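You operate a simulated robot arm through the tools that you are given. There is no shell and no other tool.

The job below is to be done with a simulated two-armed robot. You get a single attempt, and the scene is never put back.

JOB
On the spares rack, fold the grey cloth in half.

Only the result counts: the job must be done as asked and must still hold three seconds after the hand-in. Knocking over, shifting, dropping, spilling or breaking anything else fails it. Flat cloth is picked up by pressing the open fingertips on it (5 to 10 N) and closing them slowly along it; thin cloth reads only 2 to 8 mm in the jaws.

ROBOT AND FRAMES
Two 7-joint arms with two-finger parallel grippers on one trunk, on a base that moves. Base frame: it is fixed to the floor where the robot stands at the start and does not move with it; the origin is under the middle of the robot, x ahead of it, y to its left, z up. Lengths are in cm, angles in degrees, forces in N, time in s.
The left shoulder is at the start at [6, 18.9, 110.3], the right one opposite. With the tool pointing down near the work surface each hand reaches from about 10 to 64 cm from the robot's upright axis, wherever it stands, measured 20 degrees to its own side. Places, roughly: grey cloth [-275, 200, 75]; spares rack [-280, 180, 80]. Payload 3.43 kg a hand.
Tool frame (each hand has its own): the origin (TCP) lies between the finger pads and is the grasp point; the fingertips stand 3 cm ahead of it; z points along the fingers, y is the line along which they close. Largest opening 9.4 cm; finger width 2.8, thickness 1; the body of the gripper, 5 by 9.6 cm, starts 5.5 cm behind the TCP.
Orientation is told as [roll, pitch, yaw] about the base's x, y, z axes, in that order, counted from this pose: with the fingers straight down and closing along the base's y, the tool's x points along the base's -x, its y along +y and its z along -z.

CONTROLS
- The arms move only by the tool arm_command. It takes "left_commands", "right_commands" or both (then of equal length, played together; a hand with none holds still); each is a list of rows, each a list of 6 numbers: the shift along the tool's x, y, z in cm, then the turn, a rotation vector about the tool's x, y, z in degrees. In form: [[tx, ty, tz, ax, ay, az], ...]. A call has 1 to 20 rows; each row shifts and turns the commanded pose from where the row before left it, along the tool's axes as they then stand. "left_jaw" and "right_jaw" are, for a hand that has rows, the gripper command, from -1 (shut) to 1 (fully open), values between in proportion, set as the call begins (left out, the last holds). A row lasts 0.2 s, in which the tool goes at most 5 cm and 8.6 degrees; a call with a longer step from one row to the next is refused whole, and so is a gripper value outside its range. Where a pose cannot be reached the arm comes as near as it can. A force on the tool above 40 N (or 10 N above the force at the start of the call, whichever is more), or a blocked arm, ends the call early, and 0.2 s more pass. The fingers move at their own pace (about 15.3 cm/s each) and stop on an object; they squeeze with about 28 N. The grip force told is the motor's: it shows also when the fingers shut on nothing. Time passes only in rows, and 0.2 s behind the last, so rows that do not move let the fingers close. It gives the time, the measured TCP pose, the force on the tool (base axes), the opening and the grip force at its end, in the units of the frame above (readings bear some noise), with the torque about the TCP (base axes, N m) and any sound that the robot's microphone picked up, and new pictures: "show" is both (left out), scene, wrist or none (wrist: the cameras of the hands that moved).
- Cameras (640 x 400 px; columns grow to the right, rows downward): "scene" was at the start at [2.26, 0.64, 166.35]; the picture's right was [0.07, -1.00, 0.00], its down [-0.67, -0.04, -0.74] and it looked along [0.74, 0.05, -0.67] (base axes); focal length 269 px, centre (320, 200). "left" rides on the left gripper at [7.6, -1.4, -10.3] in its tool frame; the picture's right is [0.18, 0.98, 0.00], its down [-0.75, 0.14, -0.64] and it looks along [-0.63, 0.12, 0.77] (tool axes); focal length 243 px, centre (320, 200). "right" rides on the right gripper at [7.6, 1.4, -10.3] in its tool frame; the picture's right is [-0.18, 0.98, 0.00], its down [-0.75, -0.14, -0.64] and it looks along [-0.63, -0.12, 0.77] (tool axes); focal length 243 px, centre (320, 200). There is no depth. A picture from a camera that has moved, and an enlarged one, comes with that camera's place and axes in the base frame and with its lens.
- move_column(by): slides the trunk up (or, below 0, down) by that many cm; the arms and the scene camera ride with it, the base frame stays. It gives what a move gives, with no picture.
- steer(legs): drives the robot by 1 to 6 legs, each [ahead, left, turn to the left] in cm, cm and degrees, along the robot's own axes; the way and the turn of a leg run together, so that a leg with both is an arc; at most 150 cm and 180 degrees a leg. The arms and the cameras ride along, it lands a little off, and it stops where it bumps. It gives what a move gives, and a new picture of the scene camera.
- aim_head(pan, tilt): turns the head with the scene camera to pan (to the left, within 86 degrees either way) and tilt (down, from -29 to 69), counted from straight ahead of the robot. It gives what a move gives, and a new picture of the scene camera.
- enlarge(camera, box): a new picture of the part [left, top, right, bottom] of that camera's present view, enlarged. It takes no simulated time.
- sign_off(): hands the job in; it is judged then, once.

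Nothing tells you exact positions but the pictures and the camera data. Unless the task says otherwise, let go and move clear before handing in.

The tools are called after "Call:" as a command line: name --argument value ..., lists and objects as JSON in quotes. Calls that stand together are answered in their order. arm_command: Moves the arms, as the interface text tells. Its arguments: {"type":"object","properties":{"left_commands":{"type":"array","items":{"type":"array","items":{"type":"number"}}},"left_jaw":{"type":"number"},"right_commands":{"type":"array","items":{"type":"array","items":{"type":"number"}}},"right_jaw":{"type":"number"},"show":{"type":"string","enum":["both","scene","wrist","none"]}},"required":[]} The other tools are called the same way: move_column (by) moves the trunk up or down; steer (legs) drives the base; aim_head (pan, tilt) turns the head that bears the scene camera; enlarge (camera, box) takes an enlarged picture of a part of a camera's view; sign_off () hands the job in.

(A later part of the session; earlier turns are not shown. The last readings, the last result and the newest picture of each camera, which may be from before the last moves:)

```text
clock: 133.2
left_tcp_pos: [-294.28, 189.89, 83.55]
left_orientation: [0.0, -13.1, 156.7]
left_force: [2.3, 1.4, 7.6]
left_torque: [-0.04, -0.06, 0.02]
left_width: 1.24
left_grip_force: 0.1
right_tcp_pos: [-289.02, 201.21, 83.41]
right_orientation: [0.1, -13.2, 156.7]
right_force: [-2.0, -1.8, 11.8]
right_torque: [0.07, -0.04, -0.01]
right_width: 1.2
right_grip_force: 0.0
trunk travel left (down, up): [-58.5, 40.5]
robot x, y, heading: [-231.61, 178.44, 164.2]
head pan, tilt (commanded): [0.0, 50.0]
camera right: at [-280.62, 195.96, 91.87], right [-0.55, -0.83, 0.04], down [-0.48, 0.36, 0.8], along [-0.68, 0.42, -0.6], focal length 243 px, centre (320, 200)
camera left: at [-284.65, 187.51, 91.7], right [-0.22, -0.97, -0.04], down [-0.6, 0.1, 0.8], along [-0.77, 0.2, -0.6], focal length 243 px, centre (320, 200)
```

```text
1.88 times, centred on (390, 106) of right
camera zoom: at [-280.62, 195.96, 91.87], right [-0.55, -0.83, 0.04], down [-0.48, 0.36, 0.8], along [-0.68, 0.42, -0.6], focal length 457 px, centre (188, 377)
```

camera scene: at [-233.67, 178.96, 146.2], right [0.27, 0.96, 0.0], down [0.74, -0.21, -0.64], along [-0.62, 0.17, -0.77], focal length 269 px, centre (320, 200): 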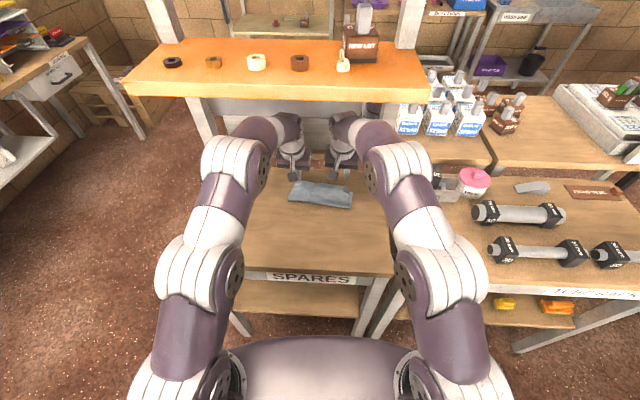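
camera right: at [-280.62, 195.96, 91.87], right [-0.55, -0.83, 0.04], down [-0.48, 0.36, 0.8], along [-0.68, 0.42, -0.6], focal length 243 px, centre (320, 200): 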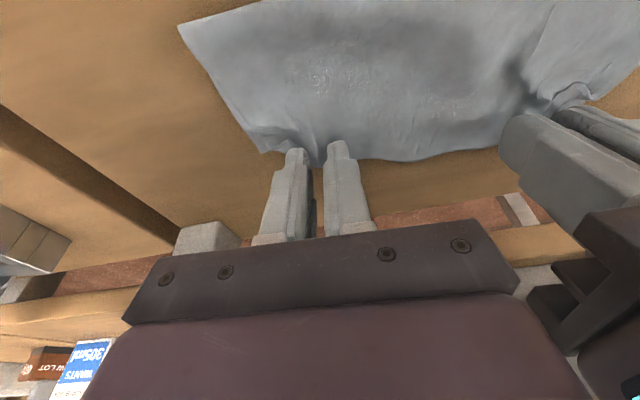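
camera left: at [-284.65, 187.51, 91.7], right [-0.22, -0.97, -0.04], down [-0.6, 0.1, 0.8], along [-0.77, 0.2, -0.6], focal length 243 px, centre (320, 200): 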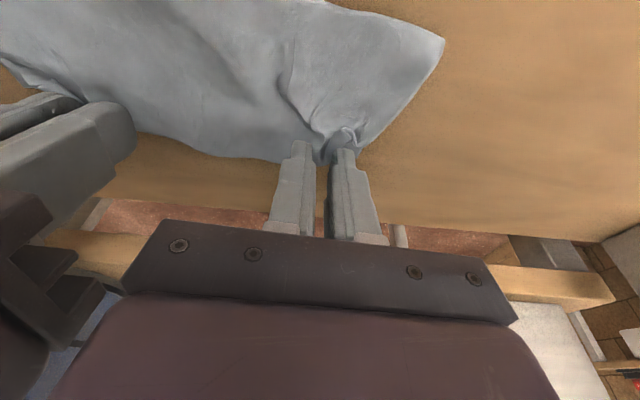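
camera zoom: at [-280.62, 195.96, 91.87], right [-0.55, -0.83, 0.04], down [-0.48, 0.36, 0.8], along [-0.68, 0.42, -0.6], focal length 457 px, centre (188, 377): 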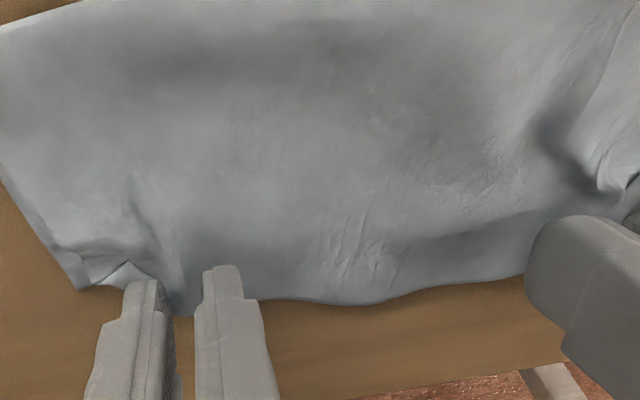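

Cloth is gathering between both pairs of fingers. I'll close fully and lift 1.5 cm to see whether only the top layer comes.

Call:
arm_command --left_commands '[[0, 0, 0, 0, 0, 0], [0, 0, 0, 0, 0, 0]]' --right_commands '[[0, 0, 0, 0, 0, 0], [0, 0, 0, 0, 0, 0]]' --left_jaw -0.84 --right_jaw -0.84 --show "none"

Call:
arm_command --left_commands '[[0, 0, 0, 0, 0, 0], [0, 0, 0, 0, 0, 0], [0, 0, 0, 0, 0, 0]]' --right_commands '[[0, 0, 0, 0, 0, 0], [0, 0, 0, 0, 0, 0], [0, 0, 0, 0, 0, 0]]' --left_jaw -1 --right_jaw -1 --show "none"

Call:
arm_command --left_commands '[[0, -0.1, -0.5, 0, 0, 0], [0.2, -0.1, -0.6, 0, 0, 0], [0.3, 0, -0.7, 0, 0, 0], [0, 0, 0, 0, 0, 0]]' --right_commands '[[0, 0.1, -0.5, 0, 0, 0], [0.2, 0.1, -0.6, 0, 0, 0], [0.3, 0, -0.7, 0, 0, 0], [0, 0, 0, 0, 0, 0]]' --show "both"

Call:
enlarge --camera "left" --box '[60, 0, 400, 212]'

Call:
enlarge --camera "right" --box '[220, 0, 560, 212]'

Call:
enlarge --camera "scene" --box '[270, 150, 370, 220]'

```text
clock: 133.8
left_tcp_pos: [-294.33, 189.99, 83.46]
left_orientation: [0.0, -13.1, 156.8]
left_force: [1.2, 2.4, 7.3]
left_torque: [0.04, -0.04, 0.02]
left_width: 0.71
left_grip_force: 0.0
right_tcp_pos: [-288.95, 201.08, 83.35]
right_orientation: [0.0, -13.2, 156.7]
right_force: [-1.7, -3.4, 13.1]
right_torque: [0.01, -0.08, -0.04]
right_width: 0.62
right_grip_force: 0.1
trunk travel left (down, up): [-58.5, 40.5]
robot x, y, heading: [-231.91, 178.69, 164.3]
head pan, tilt (commanded): [0.0, 50.0]
```

```text
clock: 134.6
left_tcp_pos: [-294.15, 190.01, 83.52]
left_orientation: [0.0, -13.1, 156.6]
left_force: [5.0, 10.9, 7.3]
left_torque: [0.29, -0.19, 0.03]
left_width: 0.17
left_grip_force: 28.3
right_tcp_pos: [-288.89, 201.16, 83.53]
right_orientation: [0.1, -13.1, 156.7]
right_force: [-3.5, -8.3, 14.3]
right_torque: [-0.18, 0.02, -0.03]
right_width: 0.2
right_grip_force: 28.3
trunk travel left (down, up): [-58.5, 40.5]
robot x, y, heading: [-232.13, 178.66, 164.3]
head pan, tilt (commanded): [0.0, 50.0]
```

```text
clock: 135.6
left_tcp_pos: [-293.51, 189.88, 85.04]
left_orientation: [0.0, -13.0, 156.7]
left_force: [2.4, 6.3, -0.5]
left_torque: [0.17, -0.14, 0.04]
left_width: 0.19
left_grip_force: 27.4
right_tcp_pos: [-288.37, 200.78, 85.06]
right_orientation: [0.0, -13.0, 156.7]
right_force: [-2.4, -6.4, -0.2]
right_torque: [-0.19, 0.11, -0.05]
right_width: 0.18
right_grip_force: 28.2
trunk travel left (down, up): [-58.5, 40.5]
robot x, y, heading: [-231.78, 178.01, 164.3]
head pan, tilt (commanded): [0.0, 50.0]
camera scene: at [-233.73, 178.97, 146.2], right [0.27, 0.96, 0.0], down [0.74, -0.21, -0.64], along [-0.62, 0.17, -0.77], focal length 269 px, centre (320, 200)
camera right: at [-279.95, 195.53, 93.45], right [-0.55, -0.83, 0.04], down [-0.49, 0.36, 0.79], along [-0.68, 0.42, -0.61], focal length 243 px, centre (320, 200)
camera left: at [-283.96, 187.39, 93.24], right [-0.22, -0.97, -0.04], down [-0.6, 0.1, 0.79], along [-0.77, 0.2, -0.61], focal length 243 px, centre (320, 200)
```

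scene: 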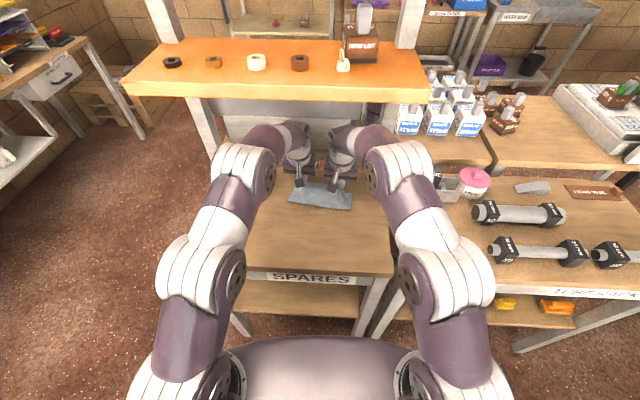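
right: 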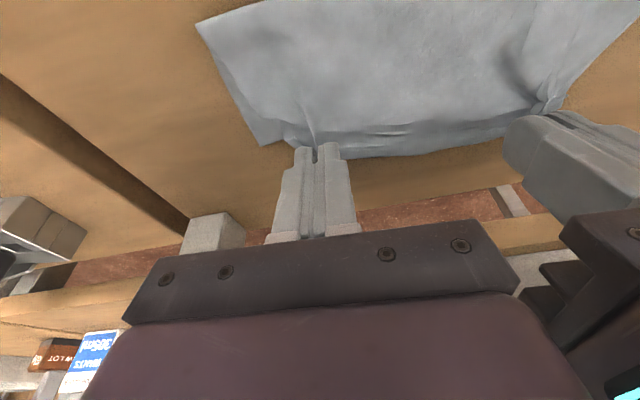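
left: 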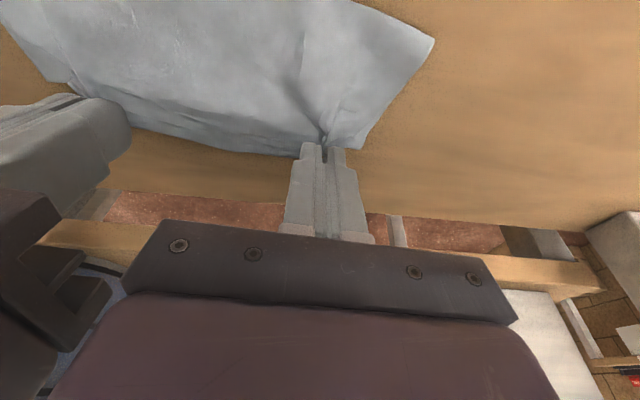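

```text
1.88 times, centred on (230, 106) of left
camera zoom: at [-283.96, 187.39, 93.24], right [-0.22, -0.97, -0.04], down [-0.6, 0.1, 0.79], along [-0.77, 0.2, -0.61], focal length 457 px, centre (489, 377)
```

zoom: 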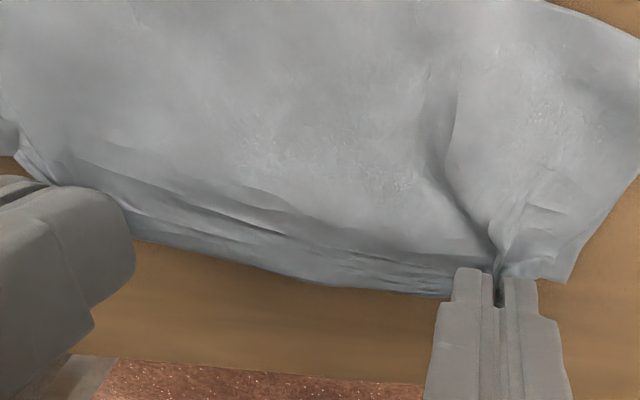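

```text
1.88 times, centred on (390, 106) of right
camera zoom: at [-279.95, 195.53, 93.45], right [-0.55, -0.83, 0.04], down [-0.49, 0.36, 0.79], along [-0.68, 0.42, -0.61], focal length 457 px, centre (188, 377)
```

zoom: 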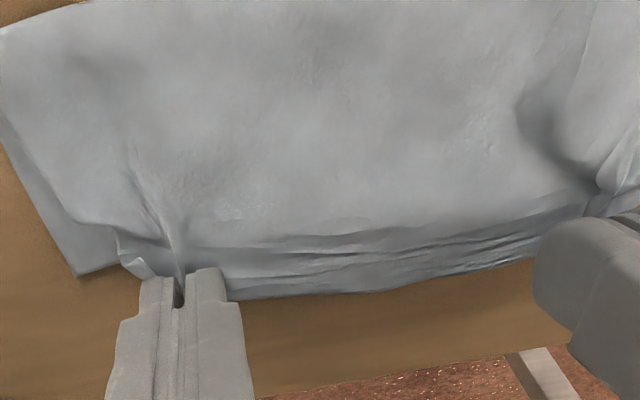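

```text
5.71 times, centred on (320, 185) of scene
camera zoom: at [-233.73, 178.97, 146.2], right [0.27, 0.96, 0.0], down [0.74, -0.21, -0.64], along [-0.62, 0.17, -0.77], focal length 1538 px, centre (320, 286)
```

zoom: 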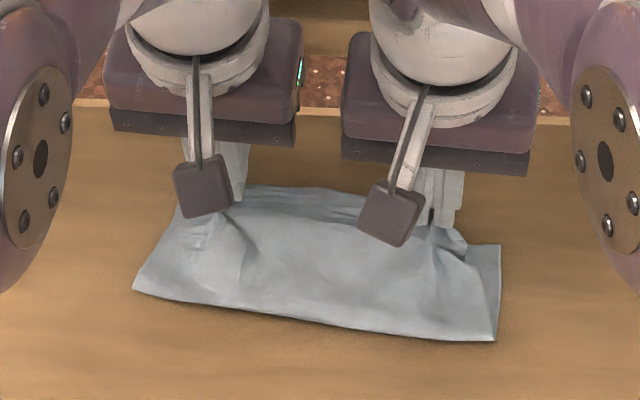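

Only the top layer lifts, and the back corners of the lower half stay down. I'll ease the sideways pull and take the flap up to upright over the middle line so the lower half settles back.

Call:
arm_command --left_commands '[[0.464, -0.2, -1.103, 0, 0, 0], [0.573, -0.05, -0.959, 0, 0.5, 0], [0.702, 0, -0.878, 0, 0.5, 0], [0.75, 0, -0.677, 0, 0.5, 0], [0.874, 0, -0.591, 0, 0.5, 0], [0.918, 0, -0.387, 0, 0.5, 0], [0.859, 0, -0.163, 0, 0.5, 0], [0.724, 0, 0.0755, 0, 0, 0], [0, 0, 0, 0, 0, 0], [0, 0, 0, 0, 0, 0], [0, 0, 0, 0, 0, 0]]' --right_commands '[[0.464, 0.2, -1.103, 0, 0, 0], [0.573, 0.05, -0.959, 0, 0.5, 0], [0.702, 0, -0.878, 0, 0.5, 0], [0.75, 0, -0.677, 0, 0.5, 0], [0.874, 0, -0.591, 0, 0.5, 0], [0.918, 0, -0.387, 0, 0.5, 0], [0.859, 0, -0.163, 0, 0.5, 0], [0.724, 0, 0.0755, 0, 0, 0], [0, 0, 0, 0, 0, 0], [0, 0, 0, 0, 0, 0], [0, 0, 0, 0, 0, 0]]' --show "both"

Call:
enlarge --camera "left" --box '[60, 0, 400, 212]'

Call:
enlarge --camera "right" --box '[220, 0, 560, 212]'

Call:
enlarge --camera "scene" --box '[270, 150, 370, 220]'

```text
clock: 138.0
left_tcp_pos: [-287.11, 187.5, 88.29]
left_orientation: [-0.1, -10.0, 156.6]
left_force: [-1.0, 0.0, 0.0]
left_torque: [-0.02, 0.0, 0.01]
left_width: 0.19
left_grip_force: 28.0
right_tcp_pos: [-282.31, 197.92, 88.39]
right_orientation: [0.0, -10.1, 156.7]
right_force: [0.4, 0.1, 0.2]
right_torque: [0.04, -0.03, -0.01]
right_width: 0.21
right_grip_force: 27.9
trunk travel left (down, up): [-58.5, 40.5]
robot x, y, heading: [-231.9, 178.34, 164.2]
head pan, tilt (commanded): [0.0, 50.0]
camera scene: at [-233.71, 178.97, 146.2], right [0.27, 0.96, 0.0], down [0.74, -0.21, -0.64], along [-0.62, 0.17, -0.77], focal length 269 px, centre (320, 200)
camera right: at [-274.33, 192.82, 97.38], right [-0.56, -0.83, 0.03], down [-0.52, 0.38, 0.76], along [-0.65, 0.41, -0.65], focal length 243 px, centre (320, 200)
camera left: at [-278.09, 185.13, 97.1], right [-0.22, -0.97, -0.03], down [-0.64, 0.12, 0.76], along [-0.74, 0.19, -0.65], focal length 243 px, centre (320, 200)
```

scene: 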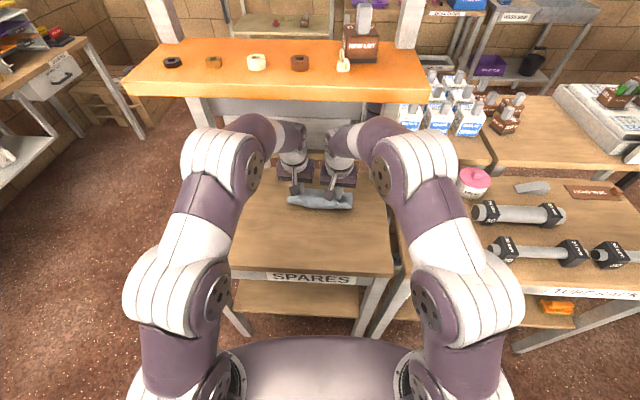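
right: 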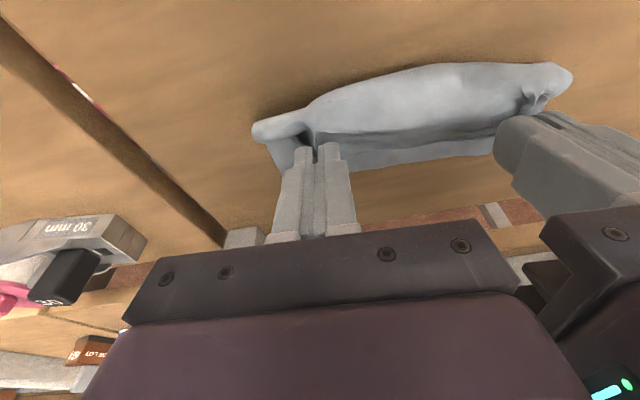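
left: 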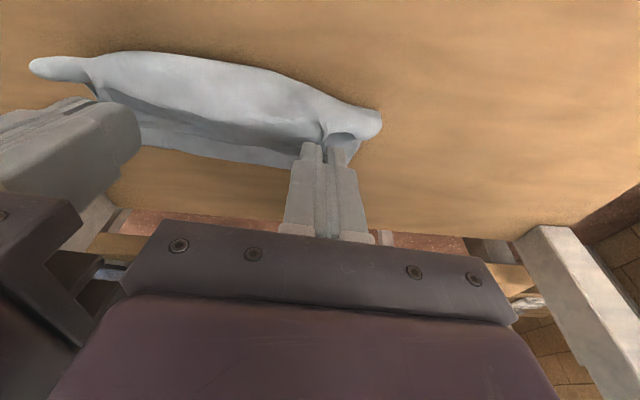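

```text
1.88 times, centred on (230, 106) of left
camera zoom: at [-278.09, 185.13, 97.1], right [-0.22, -0.97, -0.03], down [-0.64, 0.12, 0.76], along [-0.74, 0.19, -0.65], focal length 457 px, centre (489, 377)
```

zoom: 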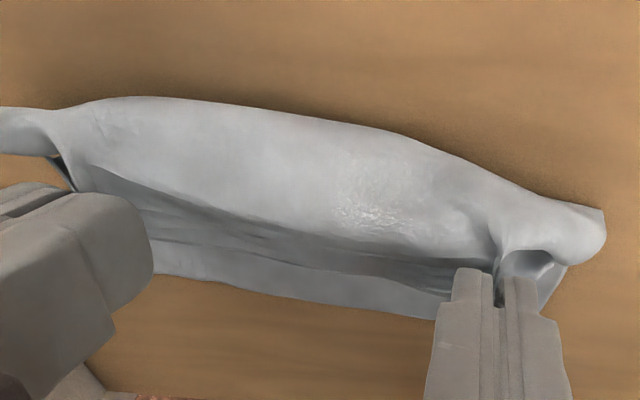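

```text
1.88 times, centred on (390, 106) of right
camera zoom: at [-274.33, 192.82, 97.38], right [-0.56, -0.83, 0.03], down [-0.52, 0.38, 0.76], along [-0.65, 0.41, -0.65], focal length 457 px, centre (188, 377)
```

zoom: 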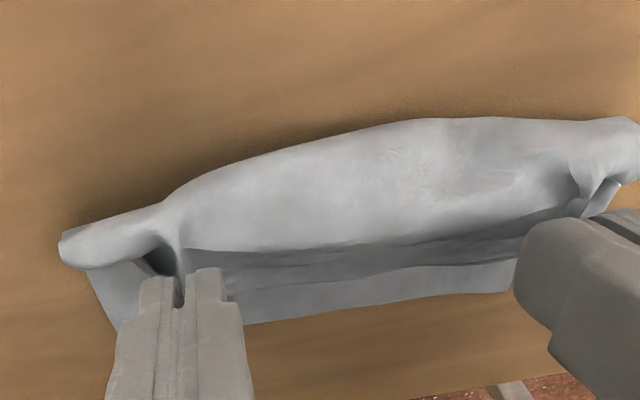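

```text
5.71 times, centred on (320, 185) of scene
camera zoom: at [-233.71, 178.97, 146.2], right [0.27, 0.96, 0.0], down [0.74, -0.21, -0.64], along [-0.62, 0.17, -0.77], focal length 1538 px, centre (320, 286)
```

zoom: 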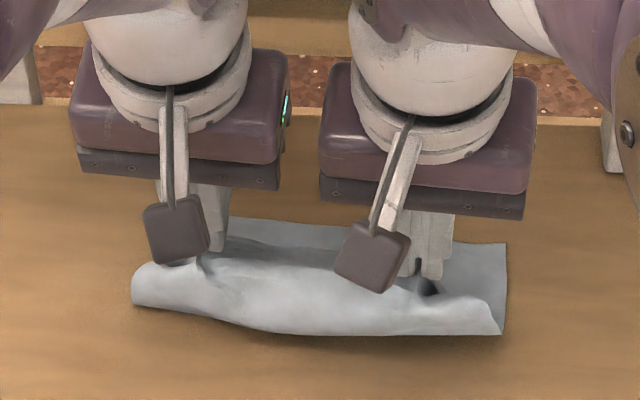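

The middle has come forward over the line, but the end corners outside my grip lag at about 9–9.8 cm. I'll carry the flap further back toward me, nearly unfolded, so the ends pull flat too, then fold over again.

Call:
arm_command --left_commands '[[1.004, 0, -0.238, 0, 0, 0], [1.002, 0, -0.075, 0, 0, 0], [1.037, 0, 0.122, 0, 0, 0], [1.089, 0, 0.417, 0, 0, 0], [0.927, 0, 0.649, 0, 0, 0], [0, 0, 0, 0, 0, 0], [0, 0, 0, 0, 0, 0]]' --right_commands '[[1.004, 0, -0.238, 0, 0, 0], [1.002, 0, -0.075, 0, 0, 0], [1.037, 0, 0.122, 0, 0, 0], [1.089, 0, 0.417, 0, 0, 0], [0.927, 0, 0.649, 0, 0, 0], [0, 0, 0, 0, 0, 0], [0, 0, 0, 0, 0, 0]]' --show "both"

Call:
enlarge --camera "left" --box '[60, 60, 400, 272]'

Call:
enlarge --camera "right" --box '[220, 60, 560, 272]'

Call:
enlarge --camera "scene" --box '[270, 150, 370, 220]'

```text
clock: 139.6
left_tcp_pos: [-282.59, 185.5, 86.6]
left_orientation: [0.0, -10.0, 156.8]
left_force: [0.2, 0.2, -0.3]
left_torque: [0.01, 0.02, -0.04]
left_width: 0.17
left_grip_force: 28.0
right_tcp_pos: [-277.92, 195.72, 86.9]
right_orientation: [0.0, -10.0, 156.8]
right_force: [-0.1, 0.0, 0.5]
right_torque: [0.02, 0.0, 0.02]
right_width: 0.18
right_grip_force: 28.0
trunk travel left (down, up): [-58.5, 40.5]
robot x, y, heading: [-232.16, 178.44, 164.3]
head pan, tilt (commanded): [0.0, 50.0]
camera scene: at [-233.7, 178.97, 146.2], right [0.27, 0.96, 0.0], down [0.74, -0.21, -0.64], along [-0.62, 0.17, -0.77], focal length 269 px, centre (320, 200)
camera right: at [-269.92, 190.81, 95.75], right [-0.56, -0.83, 0.03], down [-0.52, 0.38, 0.76], along [-0.65, 0.41, -0.65], focal length 243 px, centre (320, 200)
camera left: at [-273.56, 183.28, 95.36], right [-0.22, -0.97, -0.03], down [-0.64, 0.12, 0.76], along [-0.74, 0.19, -0.65], focal length 243 px, centre (320, 200)
```

scene: 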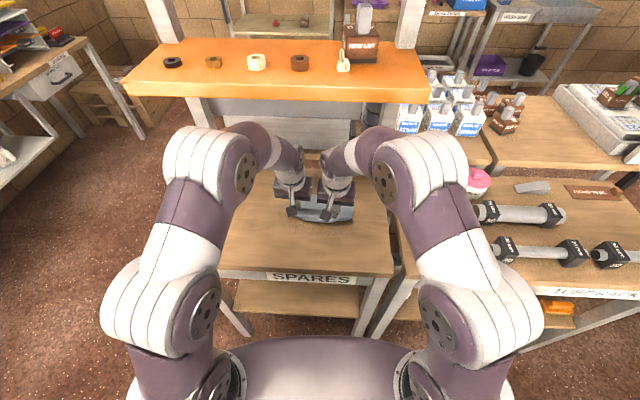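
right: 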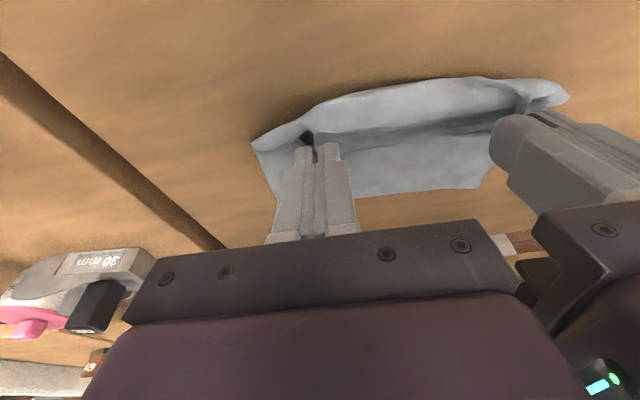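
left: 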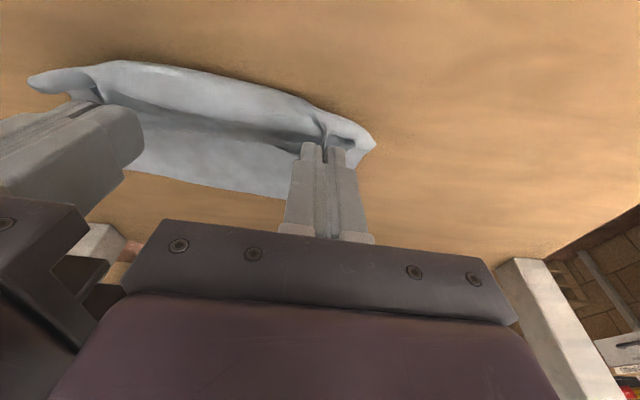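

```text
1.88 times, centred on (230, 166) of left
camera zoom: at [-273.56, 183.28, 95.36], right [-0.22, -0.97, -0.03], down [-0.64, 0.12, 0.76], along [-0.74, 0.19, -0.65], focal length 457 px, centre (489, 264)
```

zoom: 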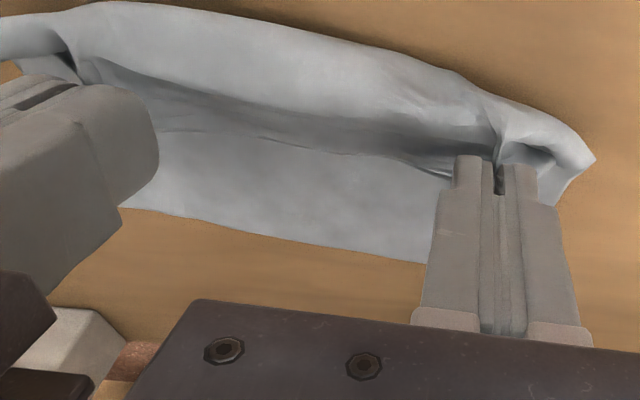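

```text
1.88 times, centred on (390, 166) of right
camera zoom: at [-269.92, 190.81, 95.75], right [-0.56, -0.83, 0.03], down [-0.52, 0.38, 0.76], along [-0.65, 0.41, -0.65], focal length 457 px, centre (188, 264)
```

zoom: 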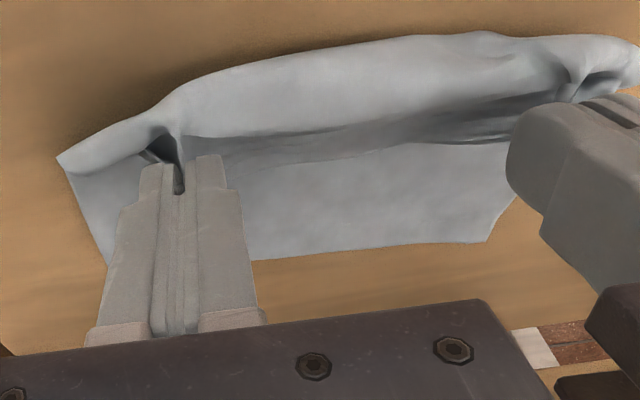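

```text
5.71 times, centred on (320, 185) of scene
camera zoom: at [-233.7, 178.97, 146.2], right [0.27, 0.96, 0.0], down [0.74, -0.21, -0.64], along [-0.62, 0.17, -0.77], focal length 1538 px, centre (320, 286)
```

zoom: 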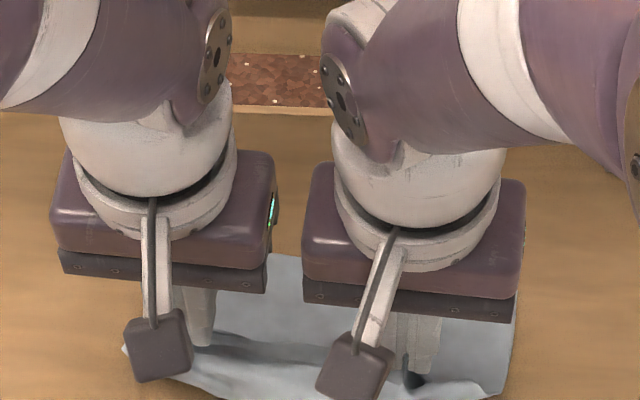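

The whole edge, ends included, has come back with the lower half flat behind it. Now I'll fold forward again along the arc, holding the right way round this time, and stop just before touchdown.

Call:
arm_command --left_commands '[[-0.901, 0.1, -0.501, 0, 0, 0], [-0.892, 0.1, -0.452, 0, 0, 0], [-0.973, 0, -0.336, 0, 0, 0], [-0.938, 0, -0.139, 0, -0.5, 0], [-1.011, 0, 0.026, 0, -0.5, 0], [-0.985, 0, 0.174, 0, -0.5, 0], [-0.95, 0, 0.371, 0, -0.5, 0], [-0.8255, 0, 0.501, 0, -0.5, 0], [-0.7995, 0, 0.649, 0, -0.5, 0], [-0.684, 0, 0.73, 0, 0, 0], [-0.5505, 0, 0.909, 0, 0, 0], [0, 0, 0, 0, 0, 0]]' --right_commands '[[-0.901, -0.1, -0.501, 0, 0, 0], [-0.892, -0.1, -0.452, 0, 0, 0], [-0.973, 0, -0.336, 0, 0, 0], [-0.938, 0, -0.139, 0, -0.5, 0], [-1.011, 0, 0.026, 0, -0.5, 0], [-0.985, 0, 0.174, 0, -0.5, 0], [-0.95, 0, 0.371, 0, -0.5, 0], [-0.8255, 0, 0.501, 0, -0.5, 0], [-0.7995, 0, 0.649, 0, -0.5, 0], [-0.684, 0, 0.73, 0, 0, 0], [-0.5505, 0, 0.909, 0, 0, 0], [0, 0, 0, 0, 0, 0]]' --show "both"

Call:
enlarge --camera "left" --box '[60, 0, 400, 212]'

Call:
enlarge --camera "right" --box '[220, 0, 560, 212]'

Call:
enlarge --camera "scene" --box '[270, 150, 370, 220]'

```text
clock: 142.2
left_tcp_pos: [-291.84, 188.99, 86.78]
left_orientation: [0.0, -13.0, 156.8]
left_force: [4.1, 6.5, 0.4]
left_torque: [0.2, -0.1, 0.04]
left_width: 0.17
left_grip_force: 27.6
right_tcp_pos: [-286.87, 199.87, 86.75]
right_orientation: [0.0, -12.9, 156.6]
right_force: [-3.3, -7.7, 0.2]
right_torque: [-0.23, 0.12, 0.0]
right_width: 0.2
right_grip_force: 28.2
trunk travel left (down, up): [-58.5, 40.5]
robot x, y, heading: [-231.97, 178.41, 164.5]
head pan, tilt (commanded): [0.0, 50.0]
camera scene: at [-233.65, 178.95, 146.21], right [0.27, 0.96, 0.0], down [0.74, -0.21, -0.64], along [-0.62, 0.17, -0.77], focal length 269 px, centre (320, 200)
camera right: at [-278.47, 194.81, 95.15], right [-0.55, -0.83, 0.04], down [-0.49, 0.36, 0.8], along [-0.68, 0.42, -0.6], focal length 243 px, centre (320, 200)
camera left: at [-282.31, 186.54, 94.95], right [-0.22, -0.97, -0.04], down [-0.6, 0.1, 0.8], along [-0.77, 0.2, -0.6], focal length 243 px, centre (320, 200)
```

scene: 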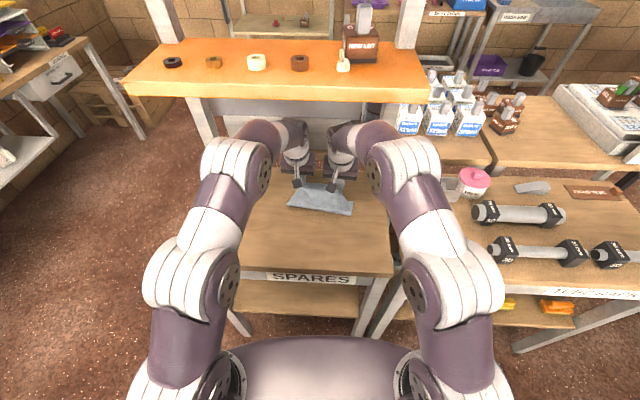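
right: 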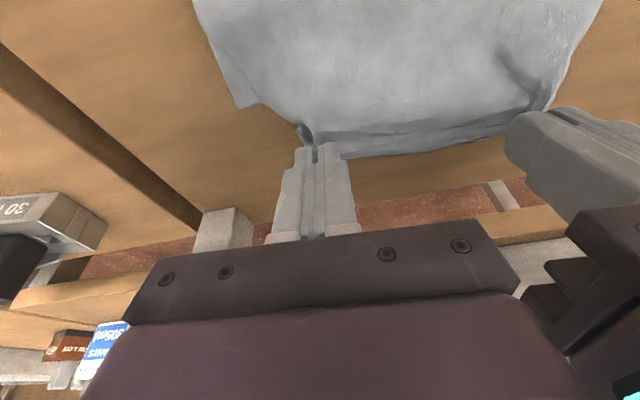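
left: 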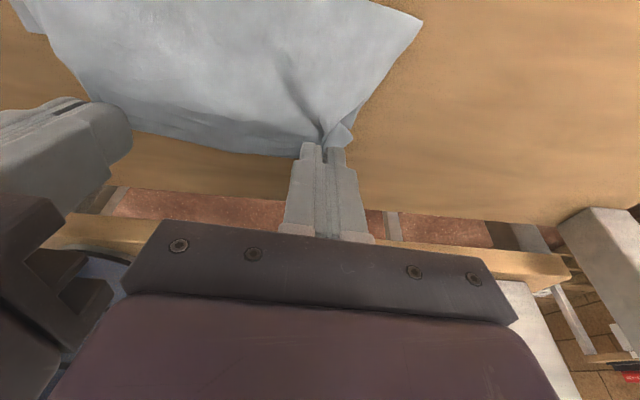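

```text
1.88 times, centred on (230, 106) of left
camera zoom: at [-282.31, 186.54, 94.95], right [-0.22, -0.97, -0.04], down [-0.6, 0.1, 0.8], along [-0.77, 0.2, -0.6], focal length 457 px, centre (489, 377)
```

zoom: 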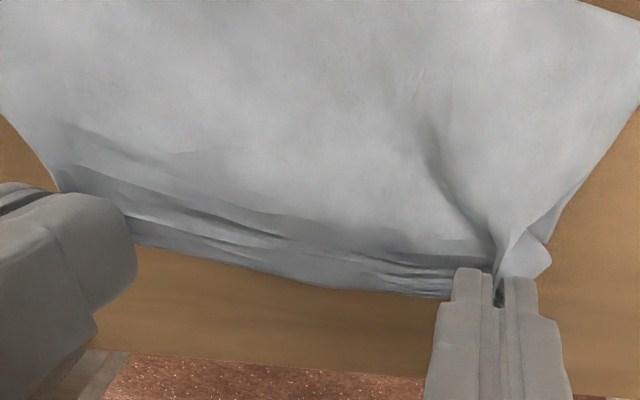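

```text
1.88 times, centred on (390, 106) of right
camera zoom: at [-278.47, 194.81, 95.15], right [-0.55, -0.83, 0.04], down [-0.49, 0.36, 0.8], along [-0.68, 0.42, -0.6], focal length 457 px, centre (188, 377)
```

zoom: 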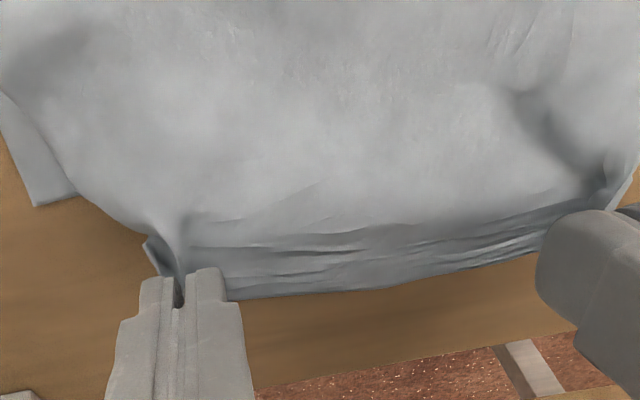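

```text
5.71 times, centred on (320, 185) of scene
camera zoom: at [-233.65, 178.95, 146.21], right [0.27, 0.96, 0.0], down [0.74, -0.21, -0.64], along [-0.62, 0.17, -0.77], focal length 1538 px, centre (320, 286)
```

zoom: 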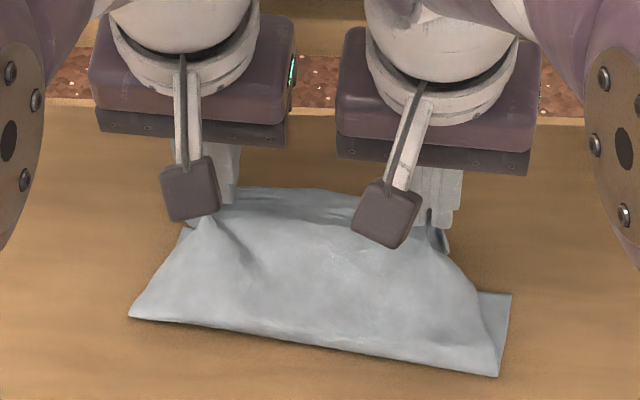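

The move dragged the whole cloth about 3 cm toward me and turned it slightly: the lower half's back edge is now near 13.2 cm, and the fold edge is near 7.4. So the middle line now lies near 4.9 cm. I'll take the flap gently back to upright over there, keeping it slack and turning the hands 3.4 degrees to match.

Call:
arm_command --left_commands '[[0.551, -0.1, -0.948, 0, 0, 0], [0.742, -0.1, -0.787, 0, 0, 0], [0.784, 0, -0.615, 0.38, 0, 1.655], [0.829, 0, -0.42, 0.38, 0, 1.655], [0.852, 0, -0.322, 0, 0, 0], [0.934, 0, -0.225, 0, 0, 0], [0.8995, 0, -0.105, 0, 0, 0], [0, 0, 0, 0, 0, 0]]' --right_commands '[[0.551, 0.1, -0.948, 0, 0, 0], [0.742, 0.1, -0.787, 0, 0, 0], [0.984, 0, -0.615, 0.38, 0, 1.655], [1.029, 0, -0.42, 0.38, 0, 1.655], [1.052, 0, -0.322, 0, 0, 0], [1.014, 0, -0.225, 0, 0, 0], [0.8995, 0, -0.105, 0, 0, 0], [0, 0, 0, 0, 0, 0]]' --show "both"

Call:
enlarge --camera "left" --box '[60, 0, 400, 212]'

Call:
enlarge --camera "right" --box '[220, 0, 560, 212]'

Call:
enlarge --camera "scene" --box '[270, 160, 370, 230]'

```text
clock: 144.0
left_tcp_pos: [-286.17, 186.84, 88.57]
left_orientation: [0.1, -13.0, 153.3]
left_force: [0.3, -0.5, 0.2]
left_torque: [0.01, 0.01, -0.01]
left_width: 0.19
left_grip_force: 27.8
right_tcp_pos: [-280.69, 196.81, 88.6]
right_orientation: [-0.1, -12.9, 153.4]
right_force: [0.8, -0.4, -0.1]
right_torque: [-0.01, 0.01, 0.05]
right_width: 0.2
right_grip_force: 28.3
trunk travel left (down, up): [-58.5, 40.5]
robot x, y, heading: [-231.65, 178.66, 164.4]
head pan, tilt (commanded): [0.0, 50.0]
camera scene: at [-233.73, 178.99, 146.2], right [0.27, 0.96, 0.0], down [0.74, -0.21, -0.64], along [-0.62, 0.17, -0.77], focal length 269 px, centre (320, 200)
camera right: at [-272.77, 191.22, 97.06], right [-0.6, -0.8, 0.04], down [-0.46, 0.39, 0.79], along [-0.65, 0.46, -0.61], focal length 243 px, centre (320, 200)
camera left: at [-276.77, 183.79, 96.83], right [-0.28, -0.96, -0.04], down [-0.59, 0.14, 0.79], along [-0.76, 0.25, -0.61], focal length 243 px, centre (320, 200)
```

scene: 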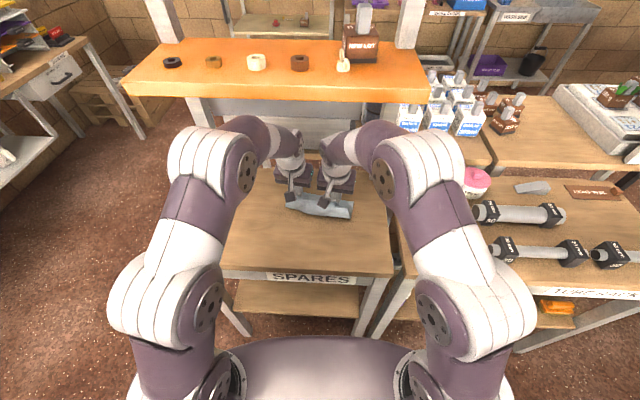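
right: 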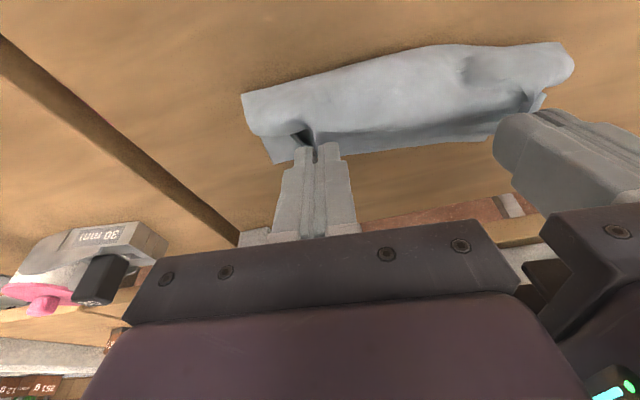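
left: 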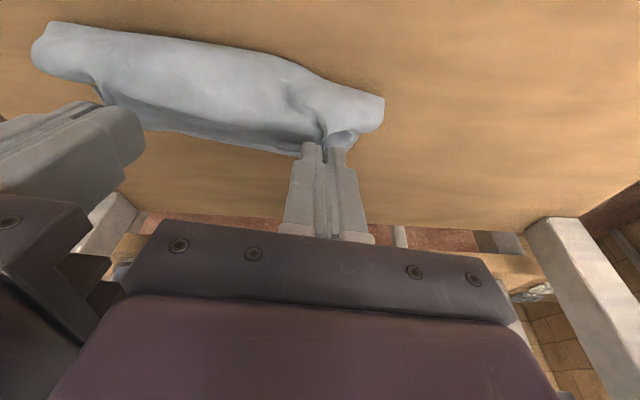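

```text
1.88 times, centred on (230, 106) of left
camera zoom: at [-276.77, 183.79, 96.83], right [-0.28, -0.96, -0.04], down [-0.59, 0.14, 0.79], along [-0.76, 0.25, -0.61], focal length 457 px, centre (489, 377)
```

zoom: 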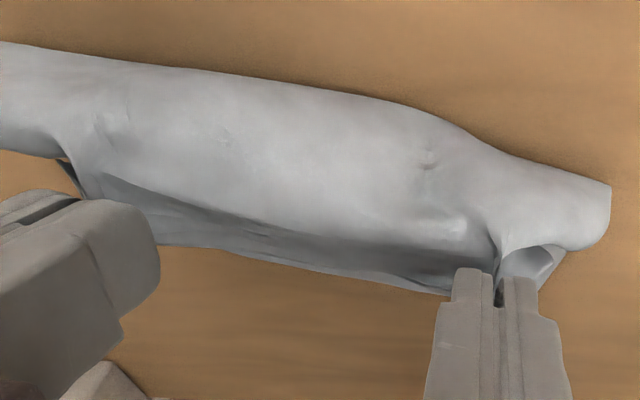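

```text
1.88 times, centred on (390, 106) of right
camera zoom: at [-272.77, 191.22, 97.06], right [-0.6, -0.8, 0.04], down [-0.46, 0.39, 0.79], along [-0.65, 0.46, -0.61], focal length 457 px, centre (188, 377)
```

zoom: 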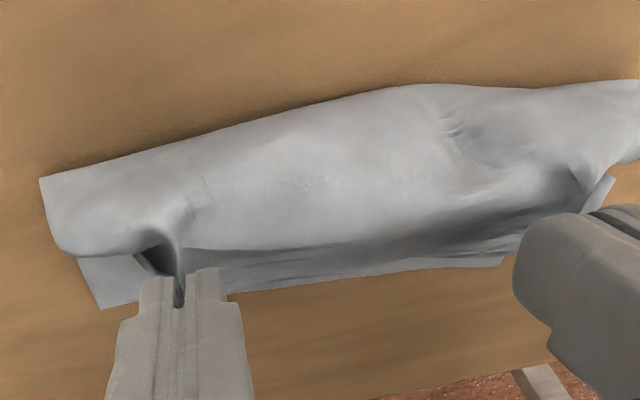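

```text
5.71 times, centred on (320, 195) of scene
camera zoom: at [-233.73, 178.99, 146.2], right [0.27, 0.96, 0.0], down [0.74, -0.21, -0.64], along [-0.62, 0.17, -0.77], focal length 1538 px, centre (320, 229)
```

zoom: 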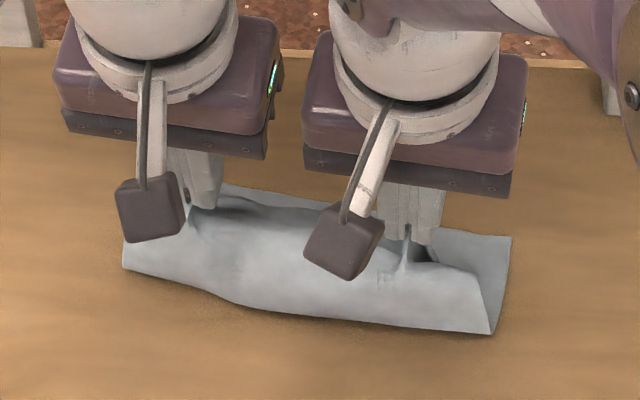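

The lower half's back edge stays put while the fold line rolls toward me: the lower part now measures 7.4 cm at left and 6.8 cm at right, aiming for 8.3. I'll continue gently in the same direction.

Call:
arm_command --left_commands '[[0.727, 0, 0.037, 0, 0, 0], [0.727, 0, 0.037, 0, 0, 0], [0.532, 0, 0.2, 0, 0, 0], [0.4, 0, 0.4, 0, 0, 0], [0, 0, 0, 0, 0, 0], [0, 0, 0, 0, 0, 0]]' --right_commands '[[0.727, 0, 0.037, 0, 0, 0], [0.727, 0, 0.037, 0, 0, 0], [0.532, 0, 0.2, 0, 0, 0], [0.4, 0, 0.4, 0, 0, 0], [0, 0, 0, 0, 0, 0], [0, 0, 0, 0, 0, 0]]' --show "wrist"

Call:
enlarge --camera "right" --box '[220, 0, 560, 212]'

Call:
enlarge --camera "left" --box '[60, 0, 400, 212]'

Call:
enlarge --camera "scene" --box '[270, 160, 370, 230]'

```text
clock: 145.4
left_tcp_pos: [-284.14, 185.8, 87.4]
left_orientation: [0.1, -13.0, 153.3]
left_force: [0.0, -0.6, 0.2]
left_torque: [-0.01, 0.01, 0.03]
left_width: 0.18
left_grip_force: 28.1
right_tcp_pos: [-278.88, 195.87, 87.4]
right_orientation: [-0.1, -13.0, 153.3]
right_force: [0.3, 0.8, 0.3]
right_torque: [-0.02, -0.01, 0.01]
right_width: 0.19
right_grip_force: 28.3
trunk travel left (down, up): [-58.5, 40.5]
robot x, y, heading: [-231.77, 178.39, 164.6]
head pan, tilt (commanded): [0.0, 50.0]
camera right: at [-270.77, 190.27, 95.84], right [-0.6, -0.8, 0.04], down [-0.46, 0.39, 0.8], along [-0.65, 0.46, -0.61], focal length 243 px, centre (320, 200)
camera left: at [-274.75, 182.78, 95.65], right [-0.28, -0.96, -0.04], down [-0.59, 0.14, 0.8], along [-0.76, 0.25, -0.61], focal length 243 px, centre (320, 200)
```

right: 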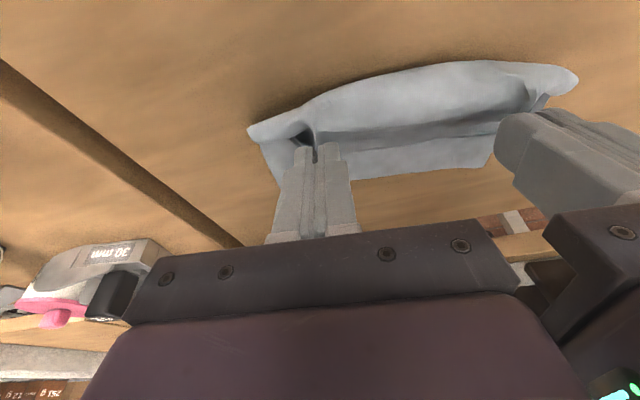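
left: 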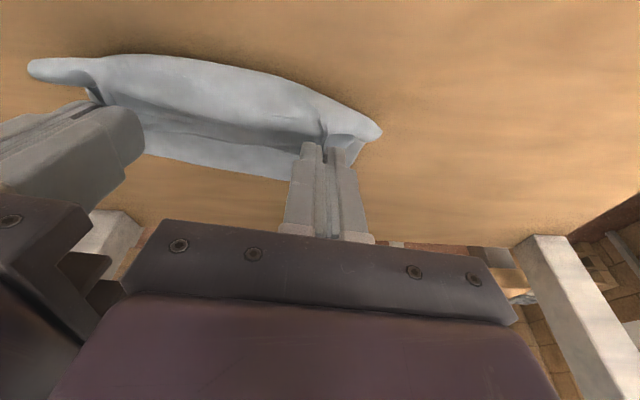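

```text
1.88 times, centred on (390, 106) of right
camera zoom: at [-270.77, 190.27, 95.84], right [-0.6, -0.8, 0.04], down [-0.46, 0.39, 0.8], along [-0.65, 0.46, -0.61], focal length 457 px, centre (188, 377)
```

zoom: 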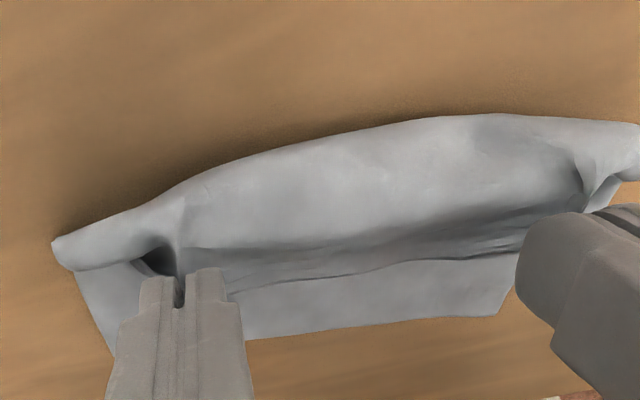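

```text
1.88 times, centred on (230, 106) of left
camera zoom: at [-274.75, 182.78, 95.65], right [-0.28, -0.96, -0.04], down [-0.59, 0.14, 0.8], along [-0.76, 0.25, -0.61], focal length 457 px, centre (489, 377)
```

zoom: 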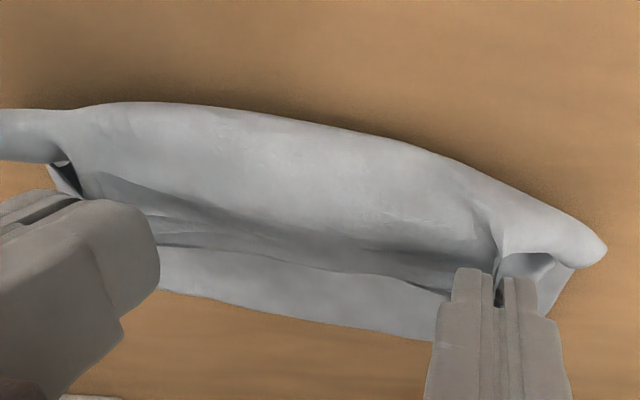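

```text
5.71 times, centred on (320, 195) of scene
camera zoom: at [-233.7, 178.97, 146.2], right [0.27, 0.96, 0.0], down [0.74, -0.21, -0.64], along [-0.62, 0.17, -0.77], focal length 1538 px, centre (320, 229)
```

zoom: 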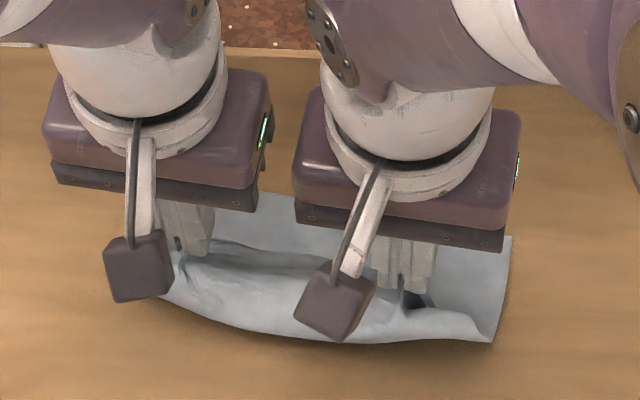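

The lower half now measures about 8.1 cm at left and 7.4 cm at right, close to half. I'll pull the right side 0.6 cm more, then fold forward again and stop just above the back edge.

Call:
arm_command --left_commands '[[0, 0, 0, 0, 0, 0], [0, 0, 0, 0, 0, 0], [-0.777, 0, -0.477, 0, 0, 0], [-0.892, 0, -0.307, 0, 0, 0], [-0.9445, 0, -0.09, 0, 0, 0], [-0.877, 0, 0.2025, 0, 0, 0], [-0.832, 0, 0.397, 0, 0, 0], [-0.5695, 0, 0.645, 0, 0, 0], [-0.547, 0, 0.742, 0, 0, 0], [-0.427, 0, 0.817, 0, 0, 0], [-0.307, 0, 0.892, 0, 0, 0], [0, 0, 0, 0, 0, 0]]' --right_commands '[[0.585, 0, -0.135, 0, 0, 0], [0, 0, 0, 0, 0, 0], [-0.777, 0, -0.477, 0, 0, 0], [-0.892, 0, -0.307, 0, 0, 0], [-0.9445, 0, -0.09, 0, 0, 0], [-0.877, 0, 0.2025, 0, 0, 0], [-0.832, 0, 0.397, 0, 0, 0], [-0.5695, 0, 0.645, 0, 0, 0], [-0.547, 0, 0.742, 0, 0, 0], [-0.427, 0, 0.817, 0, 0, 0], [-0.307, 0, 0.892, 0, 0, 0], [0, 0, 0, 0, 0, 0]]' --show "both"

Call:
enlarge --camera "right" --box '[220, 0, 560, 212]'

Call:
enlarge --camera "left" --box '[60, 0, 400, 212]'

Call:
enlarge --camera "scene" --box '[270, 160, 370, 230]'

```text
clock: 148.0
left_tcp_pos: [-290.09, 188.67, 86.09]
left_orientation: [0.1, -13.0, 153.3]
left_force: [-0.9, 0.9, -1.1]
left_torque: [-0.01, -0.01, 0.02]
left_width: 0.19
left_grip_force: 28.1
right_tcp_pos: [-284.1, 198.66, 86.11]
right_orientation: [0.1, -13.0, 153.3]
right_force: [0.7, -0.4, -0.8]
right_torque: [0.01, 0.02, 0.0]
right_width: 0.18
right_grip_force: 28.1
trunk travel left (down, up): [-58.5, 40.5]
robot x, y, heading: [-232.0, 178.53, 164.2]
head pan, tilt (commanded): [0.0, 50.0]
camera scene: at [-233.67, 178.96, 146.2], right [0.27, 0.96, 0.0], down [0.74, -0.21, -0.64], along [-0.62, 0.17, -0.77], focal length 269 px, centre (320, 200)
camera right: at [-276.05, 192.95, 94.52], right [-0.6, -0.8, 0.04], down [-0.46, 0.39, 0.8], along [-0.65, 0.46, -0.6], focal length 243 px, centre (320, 200)
camera left: at [-280.71, 185.73, 94.33], right [-0.28, -0.96, -0.04], down [-0.59, 0.14, 0.8], along [-0.76, 0.25, -0.6], focal length 243 px, centre (320, 200)
```

scene: 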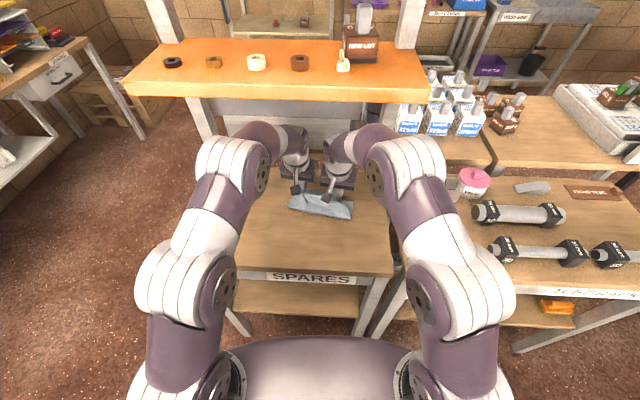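
right: 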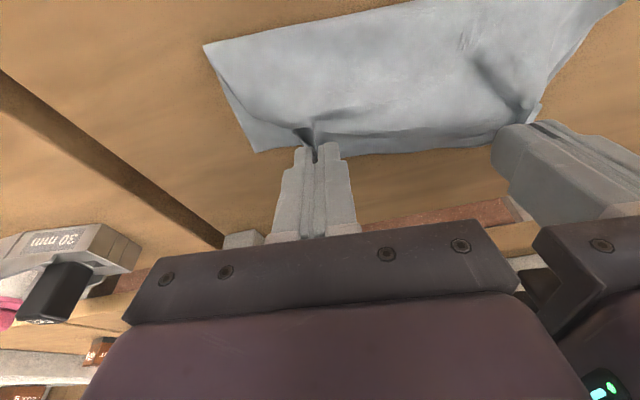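
left: 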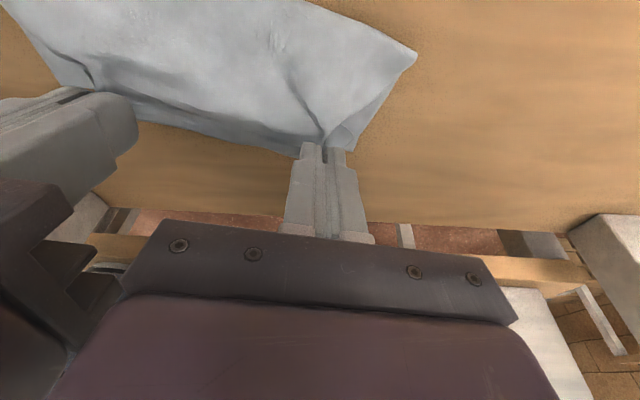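

```text
1.88 times, centred on (390, 106) of right
camera zoom: at [-276.05, 192.95, 94.52], right [-0.6, -0.8, 0.04], down [-0.46, 0.39, 0.8], along [-0.65, 0.46, -0.6], focal length 457 px, centre (188, 377)
```

zoom: 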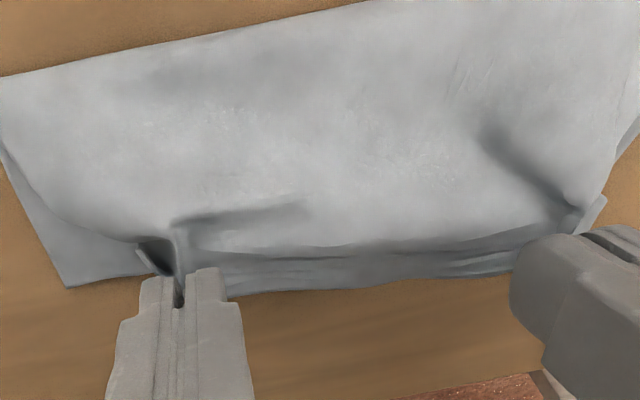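

```text
1.88 times, centred on (230, 106) of left
camera zoom: at [-280.71, 185.73, 94.33], right [-0.28, -0.96, -0.04], down [-0.59, 0.14, 0.8], along [-0.76, 0.25, -0.6], focal length 457 px, centre (489, 377)
```

zoom: 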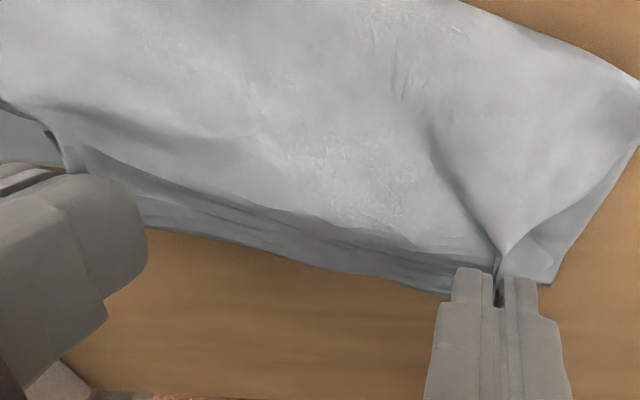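

```text
5.71 times, centred on (320, 195) of scene
camera zoom: at [-233.67, 178.96, 146.2], right [0.27, 0.96, 0.0], down [0.74, -0.21, -0.64], along [-0.62, 0.17, -0.77], focal length 1538 px, centre (320, 229)
```

zoom: 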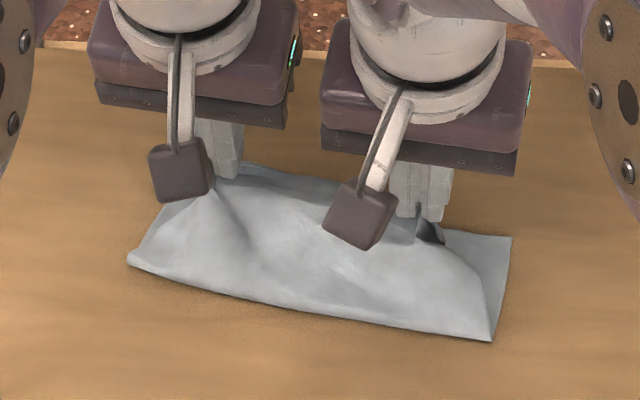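

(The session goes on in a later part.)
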